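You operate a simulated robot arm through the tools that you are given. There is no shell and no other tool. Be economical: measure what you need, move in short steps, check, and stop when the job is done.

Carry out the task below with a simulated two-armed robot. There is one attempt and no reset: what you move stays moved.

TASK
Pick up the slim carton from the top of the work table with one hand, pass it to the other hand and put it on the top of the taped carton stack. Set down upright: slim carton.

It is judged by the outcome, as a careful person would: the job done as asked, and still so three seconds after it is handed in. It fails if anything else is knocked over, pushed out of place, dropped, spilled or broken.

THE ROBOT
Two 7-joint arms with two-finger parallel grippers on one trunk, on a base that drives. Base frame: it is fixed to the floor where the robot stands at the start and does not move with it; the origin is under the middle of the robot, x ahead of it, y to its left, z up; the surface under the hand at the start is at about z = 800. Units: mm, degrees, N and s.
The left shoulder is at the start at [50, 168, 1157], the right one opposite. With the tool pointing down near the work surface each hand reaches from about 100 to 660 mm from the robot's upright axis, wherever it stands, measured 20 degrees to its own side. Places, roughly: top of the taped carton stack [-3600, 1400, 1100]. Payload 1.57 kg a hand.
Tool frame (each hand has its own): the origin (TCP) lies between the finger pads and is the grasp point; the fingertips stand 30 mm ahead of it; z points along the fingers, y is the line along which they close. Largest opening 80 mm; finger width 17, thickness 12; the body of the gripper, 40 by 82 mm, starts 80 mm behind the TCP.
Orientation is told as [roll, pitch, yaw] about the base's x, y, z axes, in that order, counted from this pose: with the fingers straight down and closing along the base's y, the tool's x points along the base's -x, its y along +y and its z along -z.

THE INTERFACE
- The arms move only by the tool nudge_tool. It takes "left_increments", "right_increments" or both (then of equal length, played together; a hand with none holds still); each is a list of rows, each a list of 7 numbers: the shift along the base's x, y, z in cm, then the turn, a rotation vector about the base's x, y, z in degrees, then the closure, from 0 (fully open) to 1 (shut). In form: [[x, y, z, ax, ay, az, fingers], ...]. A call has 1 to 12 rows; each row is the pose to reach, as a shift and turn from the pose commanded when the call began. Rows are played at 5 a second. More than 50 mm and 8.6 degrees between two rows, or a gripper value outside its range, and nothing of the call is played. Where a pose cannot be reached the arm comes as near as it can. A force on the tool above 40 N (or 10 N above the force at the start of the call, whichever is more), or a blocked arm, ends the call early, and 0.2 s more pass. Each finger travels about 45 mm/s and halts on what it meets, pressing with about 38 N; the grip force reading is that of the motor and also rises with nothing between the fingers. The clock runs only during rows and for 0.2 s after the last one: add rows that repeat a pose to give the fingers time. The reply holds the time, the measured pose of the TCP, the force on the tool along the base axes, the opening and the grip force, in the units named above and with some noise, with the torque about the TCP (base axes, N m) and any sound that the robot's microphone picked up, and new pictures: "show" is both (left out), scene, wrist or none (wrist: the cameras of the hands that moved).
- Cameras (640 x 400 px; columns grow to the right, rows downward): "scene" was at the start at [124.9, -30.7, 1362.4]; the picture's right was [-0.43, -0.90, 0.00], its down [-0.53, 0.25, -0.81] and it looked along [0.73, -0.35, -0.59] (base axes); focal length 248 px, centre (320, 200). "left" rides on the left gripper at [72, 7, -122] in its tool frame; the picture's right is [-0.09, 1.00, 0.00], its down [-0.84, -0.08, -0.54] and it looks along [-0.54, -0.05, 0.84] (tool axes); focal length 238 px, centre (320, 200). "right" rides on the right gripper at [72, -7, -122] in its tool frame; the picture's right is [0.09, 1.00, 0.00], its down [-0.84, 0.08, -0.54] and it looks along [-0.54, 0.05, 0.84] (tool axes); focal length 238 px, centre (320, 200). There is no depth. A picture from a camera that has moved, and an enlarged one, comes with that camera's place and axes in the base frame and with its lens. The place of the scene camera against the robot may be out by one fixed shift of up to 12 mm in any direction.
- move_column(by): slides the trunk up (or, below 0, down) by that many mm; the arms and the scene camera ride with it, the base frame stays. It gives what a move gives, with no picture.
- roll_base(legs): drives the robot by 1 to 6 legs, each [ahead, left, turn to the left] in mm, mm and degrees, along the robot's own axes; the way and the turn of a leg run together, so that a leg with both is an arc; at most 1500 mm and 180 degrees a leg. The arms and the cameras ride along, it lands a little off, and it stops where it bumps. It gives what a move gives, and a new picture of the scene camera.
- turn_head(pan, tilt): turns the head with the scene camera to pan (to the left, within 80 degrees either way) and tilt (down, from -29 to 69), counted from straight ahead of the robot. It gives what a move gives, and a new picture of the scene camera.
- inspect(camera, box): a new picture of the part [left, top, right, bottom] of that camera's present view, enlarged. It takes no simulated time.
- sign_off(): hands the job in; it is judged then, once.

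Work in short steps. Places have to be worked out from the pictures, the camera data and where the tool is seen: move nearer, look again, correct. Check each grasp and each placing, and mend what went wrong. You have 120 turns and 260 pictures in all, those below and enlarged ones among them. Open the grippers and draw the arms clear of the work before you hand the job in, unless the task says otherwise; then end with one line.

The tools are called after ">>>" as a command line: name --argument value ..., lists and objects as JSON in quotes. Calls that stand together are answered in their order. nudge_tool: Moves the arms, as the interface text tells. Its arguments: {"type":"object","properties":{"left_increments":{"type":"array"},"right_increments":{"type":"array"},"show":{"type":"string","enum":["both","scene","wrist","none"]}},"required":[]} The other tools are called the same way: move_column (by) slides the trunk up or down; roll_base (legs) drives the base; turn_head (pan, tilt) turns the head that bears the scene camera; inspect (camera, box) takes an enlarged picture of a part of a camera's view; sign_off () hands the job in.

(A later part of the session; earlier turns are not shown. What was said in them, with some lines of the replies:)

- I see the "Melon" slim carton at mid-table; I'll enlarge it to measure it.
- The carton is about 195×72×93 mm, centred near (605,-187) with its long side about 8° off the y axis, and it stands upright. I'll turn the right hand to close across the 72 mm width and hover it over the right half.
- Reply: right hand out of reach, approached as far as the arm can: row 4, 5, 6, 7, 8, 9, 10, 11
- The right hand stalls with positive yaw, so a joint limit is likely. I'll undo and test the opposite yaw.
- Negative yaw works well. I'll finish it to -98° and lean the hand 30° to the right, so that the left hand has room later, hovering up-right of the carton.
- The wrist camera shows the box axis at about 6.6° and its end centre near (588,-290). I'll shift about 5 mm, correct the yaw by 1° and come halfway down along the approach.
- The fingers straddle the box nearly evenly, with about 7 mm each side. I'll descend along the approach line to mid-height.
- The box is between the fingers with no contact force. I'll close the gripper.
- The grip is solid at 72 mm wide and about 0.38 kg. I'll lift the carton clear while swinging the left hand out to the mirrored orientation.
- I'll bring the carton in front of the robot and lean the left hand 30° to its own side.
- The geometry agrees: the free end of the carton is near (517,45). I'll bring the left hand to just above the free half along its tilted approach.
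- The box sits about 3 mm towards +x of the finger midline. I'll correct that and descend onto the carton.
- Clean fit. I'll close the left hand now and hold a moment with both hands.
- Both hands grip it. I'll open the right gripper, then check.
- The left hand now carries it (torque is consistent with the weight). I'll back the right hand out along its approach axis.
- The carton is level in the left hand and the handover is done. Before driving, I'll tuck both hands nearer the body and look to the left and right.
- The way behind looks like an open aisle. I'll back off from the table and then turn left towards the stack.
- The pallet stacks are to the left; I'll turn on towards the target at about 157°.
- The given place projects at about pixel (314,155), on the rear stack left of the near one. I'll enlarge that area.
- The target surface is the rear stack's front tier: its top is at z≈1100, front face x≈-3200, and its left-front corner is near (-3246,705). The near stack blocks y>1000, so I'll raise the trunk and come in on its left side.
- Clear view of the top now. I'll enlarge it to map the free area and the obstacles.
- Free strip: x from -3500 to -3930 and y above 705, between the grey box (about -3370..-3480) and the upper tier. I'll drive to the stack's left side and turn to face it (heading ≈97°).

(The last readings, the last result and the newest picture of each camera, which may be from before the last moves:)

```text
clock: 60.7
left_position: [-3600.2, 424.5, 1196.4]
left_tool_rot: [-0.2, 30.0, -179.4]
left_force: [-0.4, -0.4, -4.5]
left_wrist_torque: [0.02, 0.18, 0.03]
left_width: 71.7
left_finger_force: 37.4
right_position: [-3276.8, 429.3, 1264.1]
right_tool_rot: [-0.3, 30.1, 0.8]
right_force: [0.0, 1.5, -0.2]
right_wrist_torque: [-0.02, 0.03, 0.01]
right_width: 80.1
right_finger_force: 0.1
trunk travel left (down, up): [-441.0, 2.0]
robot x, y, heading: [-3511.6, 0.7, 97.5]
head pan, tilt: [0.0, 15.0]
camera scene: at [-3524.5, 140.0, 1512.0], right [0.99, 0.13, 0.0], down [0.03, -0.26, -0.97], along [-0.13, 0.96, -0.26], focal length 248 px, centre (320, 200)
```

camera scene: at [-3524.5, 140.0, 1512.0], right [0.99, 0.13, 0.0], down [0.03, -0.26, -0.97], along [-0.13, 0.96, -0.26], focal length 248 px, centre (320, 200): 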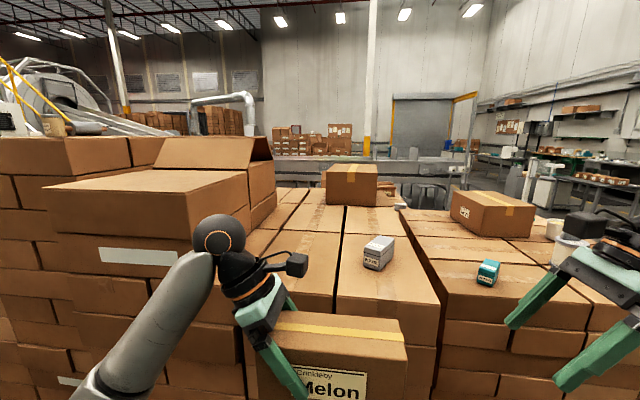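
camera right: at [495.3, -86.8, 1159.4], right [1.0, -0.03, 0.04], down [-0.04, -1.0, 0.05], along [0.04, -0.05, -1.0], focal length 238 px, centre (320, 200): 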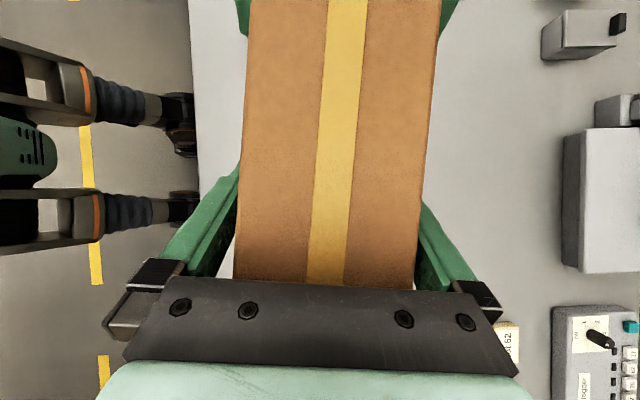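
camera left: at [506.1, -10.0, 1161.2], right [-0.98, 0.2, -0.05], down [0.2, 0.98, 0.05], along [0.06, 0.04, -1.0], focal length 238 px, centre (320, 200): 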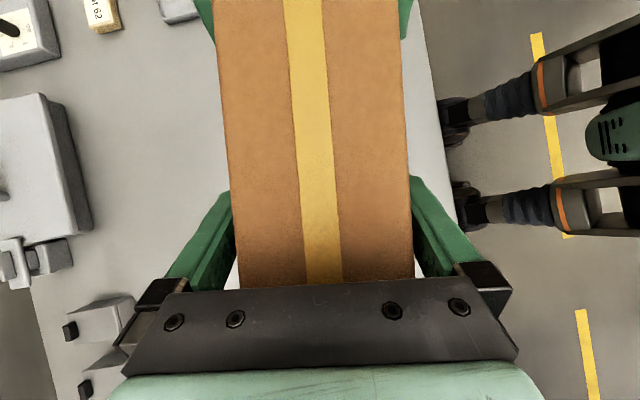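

All matches the map. I'll raise the carton a little and edge forward.

>>> nudge_tool --left_increments '[[0, 0, 2, 0, 0, 0, 1], [0, 0, 4, 0, 0, 0, 1], [0, 0, 4, 0, 0, 0, 1]]' --show "none"

>>> turn_head --pan 8 --tilt 36

>>> roll_base --legs '[[230, 0, 0]]'

```text
clock: 61.5
left_position: [-3599.3, 423.7, 1236.5]
left_tool_rot: [0.1, 30.0, -179.5]
left_force: [0.1, -0.5, -3.9]
left_wrist_torque: [-0.03, 0.15, 0.0]
left_width: 71.8
left_finger_force: 38.5
right_position: [-3277.6, 428.1, 1264.0]
right_tool_rot: [-0.2, 30.1, 0.8]
right_force: [-0.2, -0.1, 0.3]
right_wrist_torque: [0.0, 0.01, 0.02]
right_width: 79.8
right_finger_force: 0.0
trunk travel left (down, up): [-441.0, 2.0]
robot x, y, heading: [-3513.7, 0.7, 97.1]
head pan, tilt: [0.0, 15.0]
```

```text
clock: 62.4
left_position: [-3601.0, 423.8, 1236.8]
left_tool_rot: [-0.1, 29.9, -179.5]
left_force: [-0.6, 0.2, -4.2]
left_wrist_torque: [-0.05, 0.18, 0.02]
left_width: 71.8
left_finger_force: 37.6
right_position: [-3277.3, 430.0, 1263.9]
right_tool_rot: [-0.3, 30.1, 0.9]
right_force: [0.2, 0.1, 0.2]
right_wrist_torque: [0.01, -0.01, 0.01]
right_width: 80.0
right_finger_force: 0.1
trunk travel left (down, up): [-441.0, 2.0]
robot x, y, heading: [-3517.7, -1.8, 97.4]
head pan, tilt: [8.0, 36.0]
camera scene: at [-3535.8, 131.8, 1478.6], right [0.96, 0.27, 0.0], down [0.16, -0.57, -0.81], along [-0.22, 0.78, -0.59], focal length 248 px, centre (320, 200)
```

scene: 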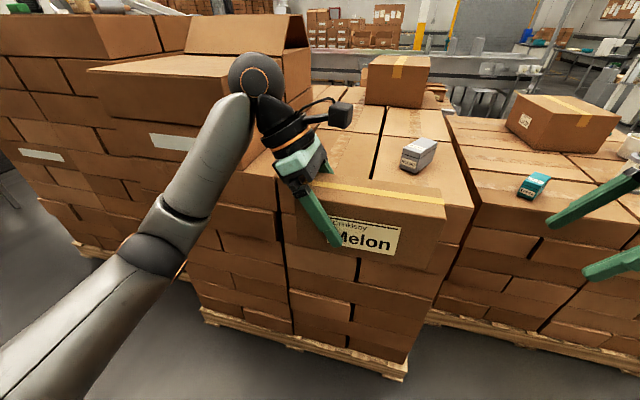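

```text
clock: 64.1
left_position: [-3630.8, 653.0, 1235.6]
left_tool_rot: [-0.1, 30.0, -179.3]
left_force: [-0.4, 0.3, -4.1]
left_wrist_torque: [0.02, 0.16, 0.01]
left_width: 72.0
left_finger_force: 38.0
right_position: [-3308.5, 659.0, 1264.5]
right_tool_rot: [-0.2, 30.0, 0.9]
right_force: [0.2, 0.0, -0.8]
right_wrist_torque: [-0.06, 0.01, -0.01]
right_width: 80.1
right_finger_force: 0.1
trunk travel left (down, up): [-441.0, 2.0]
robot x, y, heading: [-3544.4, 226.6, 97.7]
head pan, tilt: [8.0, 36.0]
camera scene: at [-3566.5, 360.3, 1478.4], right [0.96, 0.27, 0.0], down [0.16, -0.57, -0.81], along [-0.22, 0.78, -0.59], focal length 248 px, centre (320, 200)
```

scene: 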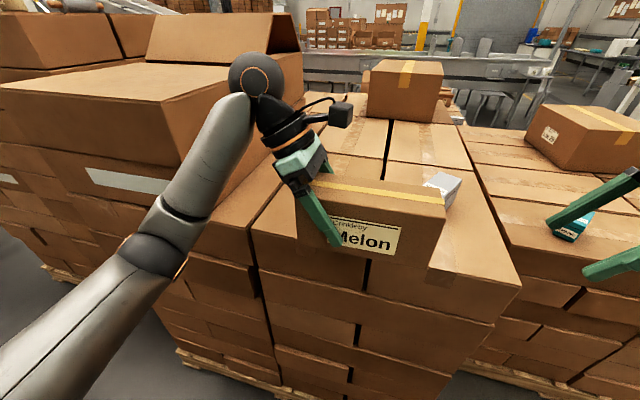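

Good clearances. I'll move 80 mm closer, then extend the carton over the free strip (centre ≈ -3650, 830).

>>> roll_base --legs '[[80, 0, 0]]'

>>> nudge_tool --left_increments '[[-1.3, 2.4, 0, 0, 0, 0, 1], [-2.6, 4.8, 0, 0, 0, 0, 1], [-3.9, 7.2, 0, 0, 0, 0, 1], [-5.2, 9.7, 0, 0, 0, 0, 1], [-5.2, 9.7, 0, 0, 0, 0, 1]]'

```text
clock: 65.1
left_position: [-3643.3, 731.1, 1235.4]
left_tool_rot: [-0.1, 30.0, -179.2]
left_force: [-0.2, 0.2, -3.3]
left_wrist_torque: [-0.04, 0.15, -0.03]
left_width: 72.0
left_finger_force: 38.0
right_position: [-3320.7, 736.3, 1264.2]
right_tool_rot: [-0.2, 30.1, 1.0]
right_force: [-0.2, 0.2, -0.5]
right_wrist_torque: [-0.02, 0.02, 0.03]
right_width: 79.9
right_finger_force: 0.2
trunk travel left (down, up): [-441.0, 2.0]
robot x, y, heading: [-3554.6, 307.0, 97.7]
head pan, tilt: [8.0, 36.0]
camera scene: at [-3577.3, 439.3, 1478.4], right [0.96, 0.27, 0.0], down [0.16, -0.57, -0.81], along [-0.22, 0.78, -0.59], focal length 248 px, centre (320, 200)
```

scene: 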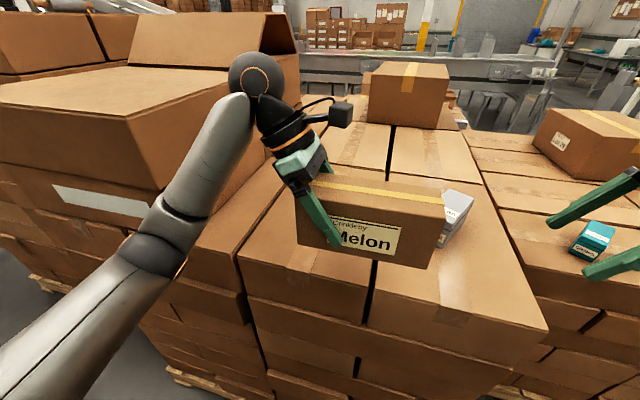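

```text
clock: 66.3
left_position: [-3695.8, 828.9, 1238.3]
left_tool_rot: [-0.1, 30.1, -179.3]
left_force: [-0.4, -0.9, -5.0]
left_wrist_torque: [0.0, 0.2, 0.0]
left_width: 72.0
left_finger_force: 37.6
right_position: [-3319.5, 736.7, 1264.8]
right_tool_rot: [-0.2, 30.1, 1.1]
right_force: [0.5, -0.2, 0.7]
right_wrist_torque: [-0.03, -0.01, 0.0]
right_width: 80.3
right_finger_force: 0.0
trunk travel left (down, up): [-441.0, 2.0]
robot x, y, heading: [-3554.4, 306.2, 97.8]
head pan, tilt: [8.0, 36.0]
camera scene: at [-3577.3, 438.2, 1478.5], right [0.96, 0.27, 0.0], down [0.16, -0.57, -0.81], along [-0.22, 0.78, -0.59], focal length 248 px, centre (320, 200)
camera left: at [-3692.7, 821.1, 1378.2], right [-0.07, -1.0, -0.05], down [-1.0, 0.06, 0.05], along [-0.05, 0.05, -1.0], focal length 238 px, centre (320, 200)
```

scene: 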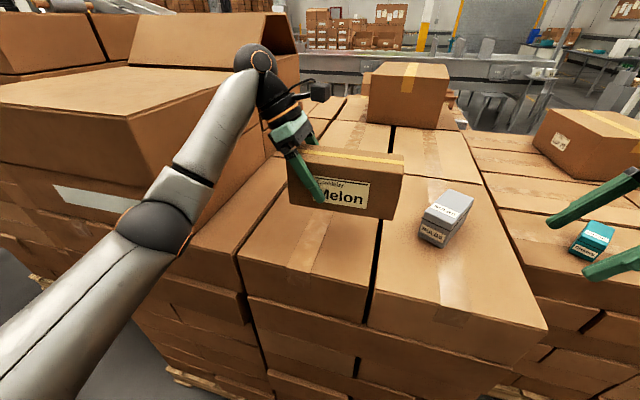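
left: 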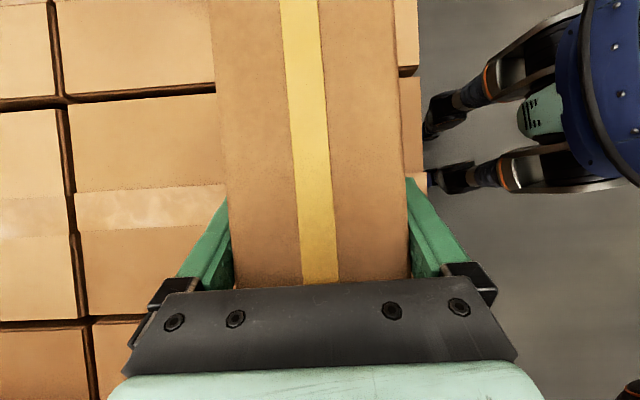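

Position is good: the carton is over the free strip and clear of the grey box. I'll descend most of the way.

>>> nudge_tool --left_increments '[[0, 0, -1.5, 0, 0, 0, 1], [0, 0, -3, 0, 0, 0, 1], [0, 0, -4.5, 0, 0, 0, 1], [0, 0, -6, 0, 0, 0, 1], [0, 0, -7, 0, 0, 0, 1], [0, 0, -7, 0, 0, 0, 1]]'

>>> inspect --camera "scene" --box '[220, 110, 480, 270]'

```text
clock: 67.7
left_position: [-3694.5, 828.4, 1166.5]
left_tool_rot: [-0.2, 29.9, -179.3]
left_force: [-0.6, -0.4, -4.2]
left_wrist_torque: [0.0, 0.17, 0.02]
left_width: 72.0
left_finger_force: 38.2
right_position: [-3320.6, 736.8, 1264.6]
right_tool_rot: [-0.3, 30.1, 1.0]
right_force: [-0.8, -0.4, 0.0]
right_wrist_torque: [0.01, -0.02, 0.01]
right_width: 79.8
right_finger_force: 0.1
trunk travel left (down, up): [-441.0, 2.0]
robot x, y, heading: [-3553.0, 309.6, 97.7]
head pan, tilt: [8.0, 36.0]
camera scene: at [-3577.2, 438.4, 1478.5], right [0.96, 0.27, 0.0], down [0.16, -0.57, -0.81], along [-0.22, 0.78, -0.59], focal length 248 px, centre (320, 200)
camera left: at [-3691.9, 821.3, 1307.4], right [-0.07, -1.0, -0.05], down [-1.0, 0.06, 0.05], along [-0.05, 0.05, -1.0], focal length 238 px, centre (320, 200)
```

scene: 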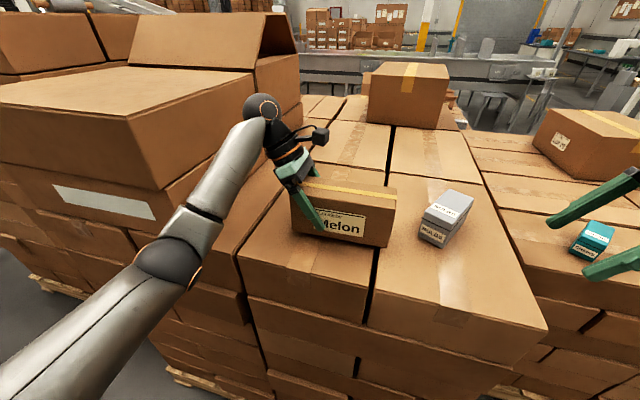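
left: 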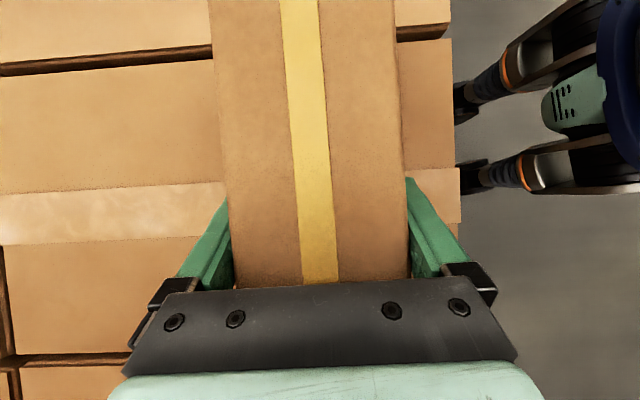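

```text
2.46 times, centred on (350, 190) of scene
camera zoom: at [-3577.2, 438.4, 1478.5], right [0.96, 0.27, 0.0], down [0.16, -0.57, -0.81], along [-0.22, 0.78, -0.59], focal length 612 px, centre (246, 225)
```

zoom: 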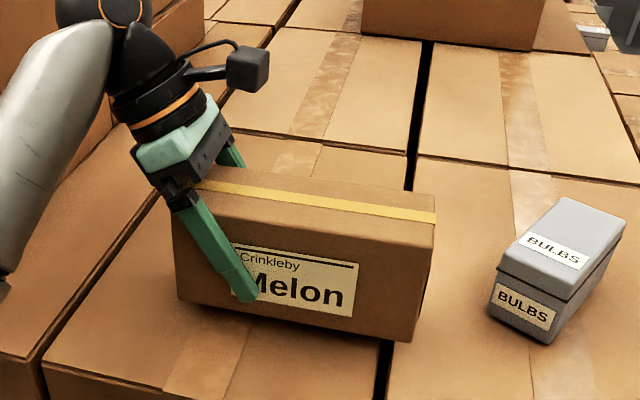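

Only about 10–15 mm above the surface. I'll lower in small steps and watch the force.

>>> nudge_tool --left_increments '[[0, 0, -0.4, 0, 0, 0, 1], [0, 0, -0.8, 0, 0, 0, 1], [0, 0, -1.1, 0, 0, 0, 1], [0, 0, -1.1, 0, 0, 0, 1]]' --show "none"

>>> inspect --camera "scene" --box '[280, 160, 410, 260]'

```text
clock: 68.7
left_position: [-3694.3, 828.4, 1155.0]
left_tool_rot: [-0.1, 30.0, -179.3]
left_force: [-0.5, -0.6, -3.5]
left_wrist_torque: [0.01, 0.18, -0.03]
left_width: 72.0
left_finger_force: 38.1
right_position: [-3319.9, 736.4, 1264.6]
right_tool_rot: [-0.3, 30.2, 1.1]
right_force: [-0.3, 0.3, 0.2]
right_wrist_torque: [-0.01, -0.01, -0.01]
right_width: 80.2
right_finger_force: 0.0
trunk travel left (down, up): [-441.0, 2.0]
robot x, y, heading: [-3556.7, 308.4, 97.6]
head pan, tilt: [8.0, 36.0]
```

```text
4.00 times, centred on (345, 210) of scene
camera zoom: at [-3577.3, 438.5, 1478.5], right [0.96, 0.27, 0.0], down [0.16, -0.57, -0.81], along [-0.22, 0.78, -0.59], focal length 994 px, centre (220, 160)
```

zoom: 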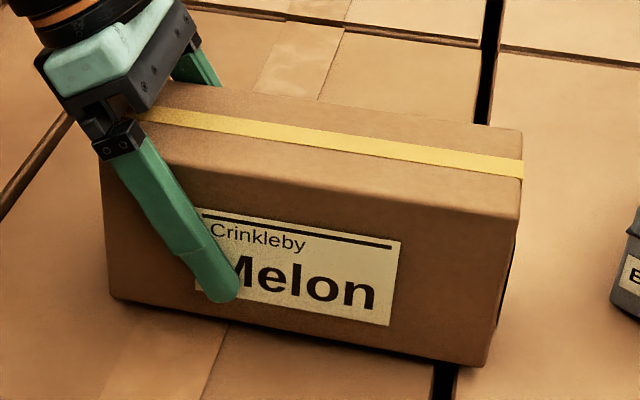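

Still carrying full weight, so I'll continue down in 2 mm steps.

>>> nudge_tool --left_increments '[[0, 0, -0.2, 0, 0, 0, 1], [0, 0, -0.4, 0, 0, 0, 1], [0, 0, -0.4, 0, 0, 0, 1]]' --show "none"

```text
clock: 69.5
left_position: [-3694.3, 827.6, 1150.7]
left_tool_rot: [-0.2, 30.0, -179.3]
left_force: [0.4, -0.3, -3.3]
left_wrist_torque: [0.01, 0.17, 0.01]
left_width: 71.9
left_finger_force: 37.7
right_position: [-3320.7, 737.5, 1264.6]
right_tool_rot: [-0.3, 30.1, 1.0]
right_force: [0.2, -0.7, -0.1]
right_wrist_torque: [-0.01, 0.02, 0.0]
right_width: 79.9
right_finger_force: 0.1
trunk travel left (down, up): [-441.0, 2.0]
robot x, y, heading: [-3553.9, 309.2, 97.7]
head pan, tilt: [8.0, 36.0]
```

>>> nudge_tool --left_increments '[[0, 0, -0.15, 0, 0, 0, 1], [0, 0, -0.3, 0, 0, 0, 1], [0, 0, -0.3, 0, 0, 0, 1]]' --show "none"

```text
clock: 70.3
left_position: [-3692.5, 828.0, 1151.0]
left_tool_rot: [-0.4, 30.1, -179.4]
left_force: [-1.9, 6.5, 15.7]
left_wrist_torque: [-0.41, -0.61, -0.12]
left_width: 72.2
left_finger_force: 37.7
right_position: [-3319.1, 736.0, 1265.6]
right_tool_rot: [-0.2, 30.1, 1.2]
right_force: [0.5, 0.1, -1.1]
right_wrist_torque: [-0.02, 0.0, 0.03]
right_width: 80.4
right_finger_force: 0.0
trunk travel left (down, up): [-441.0, 2.0]
robot x, y, heading: [-3554.8, 306.7, 97.7]
head pan, tilt: [8.0, 36.0]
```

Contact: 16 N upwards at about 1150. I'll ease up 1.5 mm and open the fingers.

>>> nudge_tool --left_increments '[[0, 0, 0.15, 0, 0, 0, 1], [0, 0, 0.15, 0, 0, 0, 1]]' --show "none"

>>> nudge_tool --left_increments '[[0, 0, 0, 0, 0, 0, 0.5], [0, 0, 0, 0, 0, 0, 0], [0, 0, 0, 0, 0, 0, 0], [0, 0, 0, 0, 0, 0, 0]]' --show "both"

```text
clock: 70.9
left_position: [-3694.5, 828.8, 1151.5]
left_tool_rot: [-0.3, 30.1, -179.2]
left_force: [-1.7, 9.7, 16.8]
left_wrist_torque: [-0.26, -0.98, 0.48]
left_width: 72.1
left_finger_force: 37.8
right_position: [-3320.0, 737.2, 1265.4]
right_tool_rot: [-0.2, 30.1, 1.0]
right_force: [-0.4, -0.9, 0.9]
right_wrist_torque: [0.01, 0.04, 0.02]
right_width: 80.1
right_finger_force: 0.1
trunk travel left (down, up): [-441.0, 2.0]
robot x, y, heading: [-3551.5, 310.4, 97.8]
head pan, tilt: [8.0, 36.0]
```

```text
clock: 71.9
left_position: [-3695.0, 826.9, 1148.1]
left_tool_rot: [-0.1, 29.9, -179.3]
left_force: [0.6, 0.2, 0.4]
left_wrist_torque: [0.0, 0.0, -0.02]
left_width: 79.9
left_finger_force: 0.2
right_position: [-3320.9, 736.7, 1263.6]
right_tool_rot: [-0.3, 30.0, 1.0]
right_force: [-0.1, -0.5, -0.3]
right_wrist_torque: [-0.03, 0.01, -0.03]
right_width: 80.0
right_finger_force: 0.0
trunk travel left (down, up): [-441.0, 2.0]
robot x, y, heading: [-3556.5, 308.9, 97.5]
head pan, tilt: [8.0, 36.0]
camera scene: at [-3577.2, 438.0, 1478.5], right [0.96, 0.27, 0.0], down [0.16, -0.57, -0.81], along [-0.22, 0.78, -0.59], focal length 248 px, centre (320, 200)
camera left: at [-3692.3, 820.2, 1290.4], right [-0.07, -1.0, -0.05], down [-1.0, 0.06, 0.05], along [-0.05, 0.05, -1.0], focal length 238 px, centre (320, 200)
```

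scene: 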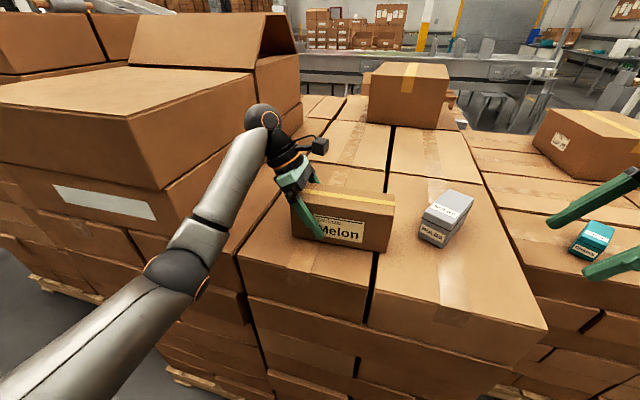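
left: 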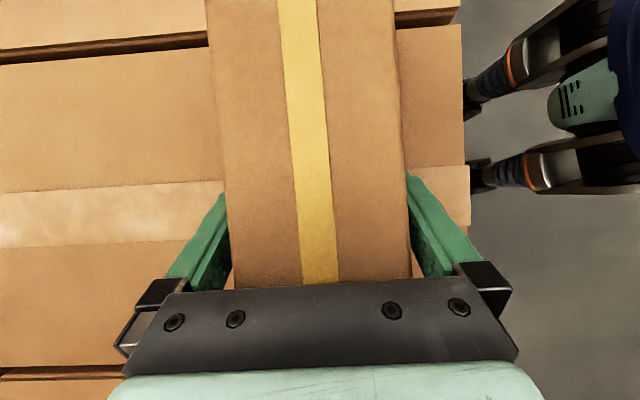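

Released and standing flat. I'll withdraw the left hand straight up, slowly at first.

>>> nudge_tool --left_increments '[[0, 0, 1, 0, 0, 0, 0], [0, 0, 2.5, 0, 0, 0, 0], [0, 0, 4.5, 0, 0, 0, 0], [0, 0, 7, 0, 0, 0, 0], [0, 0, 10, 0, 0, 0, 0], [0, 0, 13, 0, 0, 0, 0], [0, 0, 13, 0, 0, 0, 0]]' --show "both"

```text
clock: 73.5
left_position: [-3695.1, 827.5, 1282.3]
left_tool_rot: [-0.1, 30.0, -179.2]
left_force: [-0.6, 0.4, 0.4]
left_wrist_torque: [-0.03, 0.02, 0.0]
left_width: 79.9
left_finger_force: 0.1
right_position: [-3322.5, 737.5, 1263.9]
right_tool_rot: [-0.2, 30.1, 1.0]
right_force: [1.1, -0.2, 0.2]
right_wrist_torque: [-0.02, 0.0, 0.05]
right_width: 79.8
right_finger_force: 0.1
trunk travel left (down, up): [-441.0, 2.0]
robot x, y, heading: [-3553.1, 303.2, 97.7]
head pan, tilt: [8.0, 36.0]
camera scene: at [-3577.4, 438.3, 1478.5], right [0.96, 0.27, 0.0], down [0.16, -0.57, -0.81], along [-0.22, 0.78, -0.59], focal length 248 px, centre (320, 200)
camera left: at [-3693.5, 820.7, 1421.8], right [-0.07, -1.0, -0.05], down [-1.0, 0.06, 0.05], along [-0.05, 0.05, -1.0], focal length 238 px, centre (320, 200)
```

scene: 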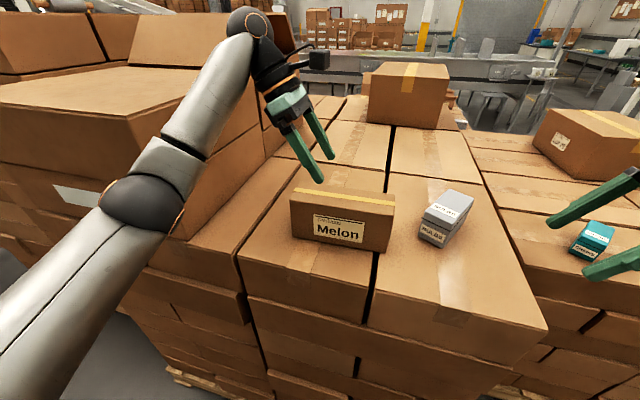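
left: 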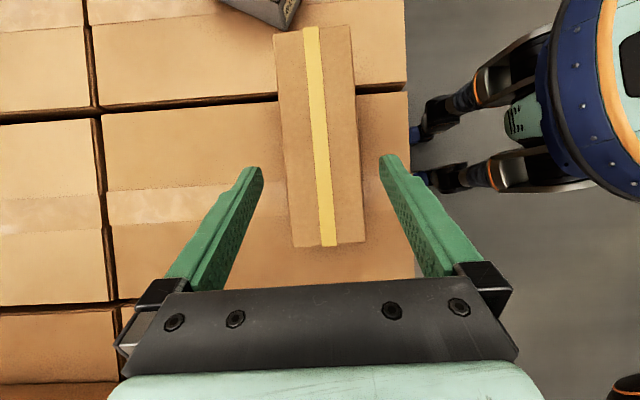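

The carton stands upright on the stack and nothing else has moved. I'll back the robot away to clear the arms.

>>> roll_base --legs '[[-280, 0, 0]]'

>>> inspect --camera "scene" --box '[240, 80, 480, 230]'

```text
clock: 75.5
left_position: [-3656.5, 549.9, 1280.5]
left_tool_rot: [0.0, 30.0, -179.6]
left_force: [0.3, 0.2, 1.1]
left_wrist_torque: [-0.01, -0.01, 0.06]
left_width: 80.4
left_finger_force: 0.1
right_position: [-3280.6, 457.2, 1264.6]
right_tool_rot: [-0.3, 30.1, 0.9]
right_force: [-0.8, -0.2, 1.0]
right_wrist_torque: [0.0, 0.0, -0.04]
right_width: 80.2
right_finger_force: 0.0
trunk travel left (down, up): [-441.0, 2.0]
robot x, y, heading: [-3513.7, 29.7, 97.6]
head pan, tilt: [8.0, 36.0]
camera scene: at [-3539.5, 160.2, 1478.6], right [0.96, 0.27, 0.0], down [0.16, -0.57, -0.81], along [-0.22, 0.78, -0.59], focal length 248 px, centre (320, 200)
```

scene: 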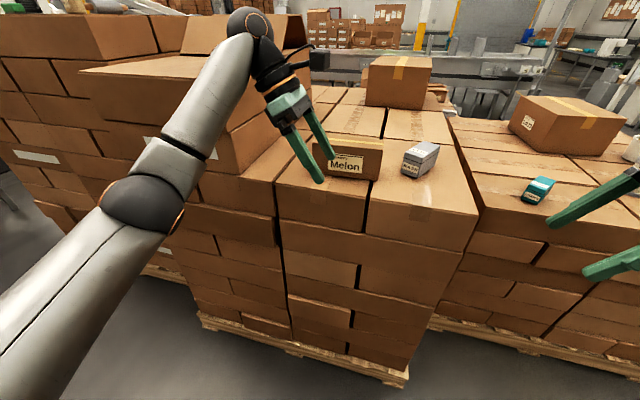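

```text
2.67 times, centred on (360, 155) of scene
camera zoom: at [-3539.5, 160.2, 1478.6], right [0.96, 0.27, 0.0], down [0.16, -0.57, -0.81], along [-0.22, 0.78, -0.59], focal length 663 px, centre (213, 320)
```

zoom: 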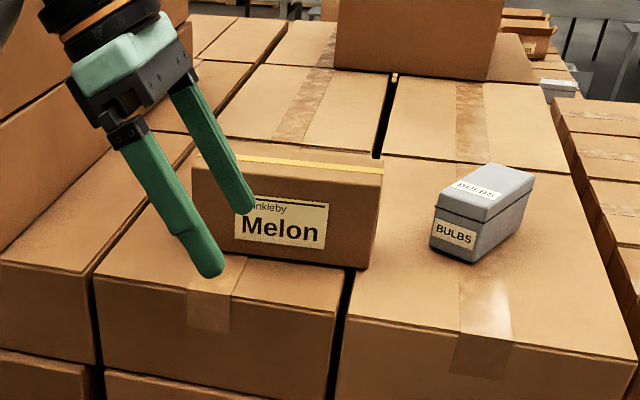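

The carton is upright and stable on the 1100 mm stack top, both grippers are open and clear, and the "BULBS" box hasn't moved. Handing in.

>>> sign_off

```text
The job is handed in.
```

The slim carton was picked up with the right hand, passed to the left, and set down upright on top of the taped carton stack; nothing else was disturbed, and the job is handed in.
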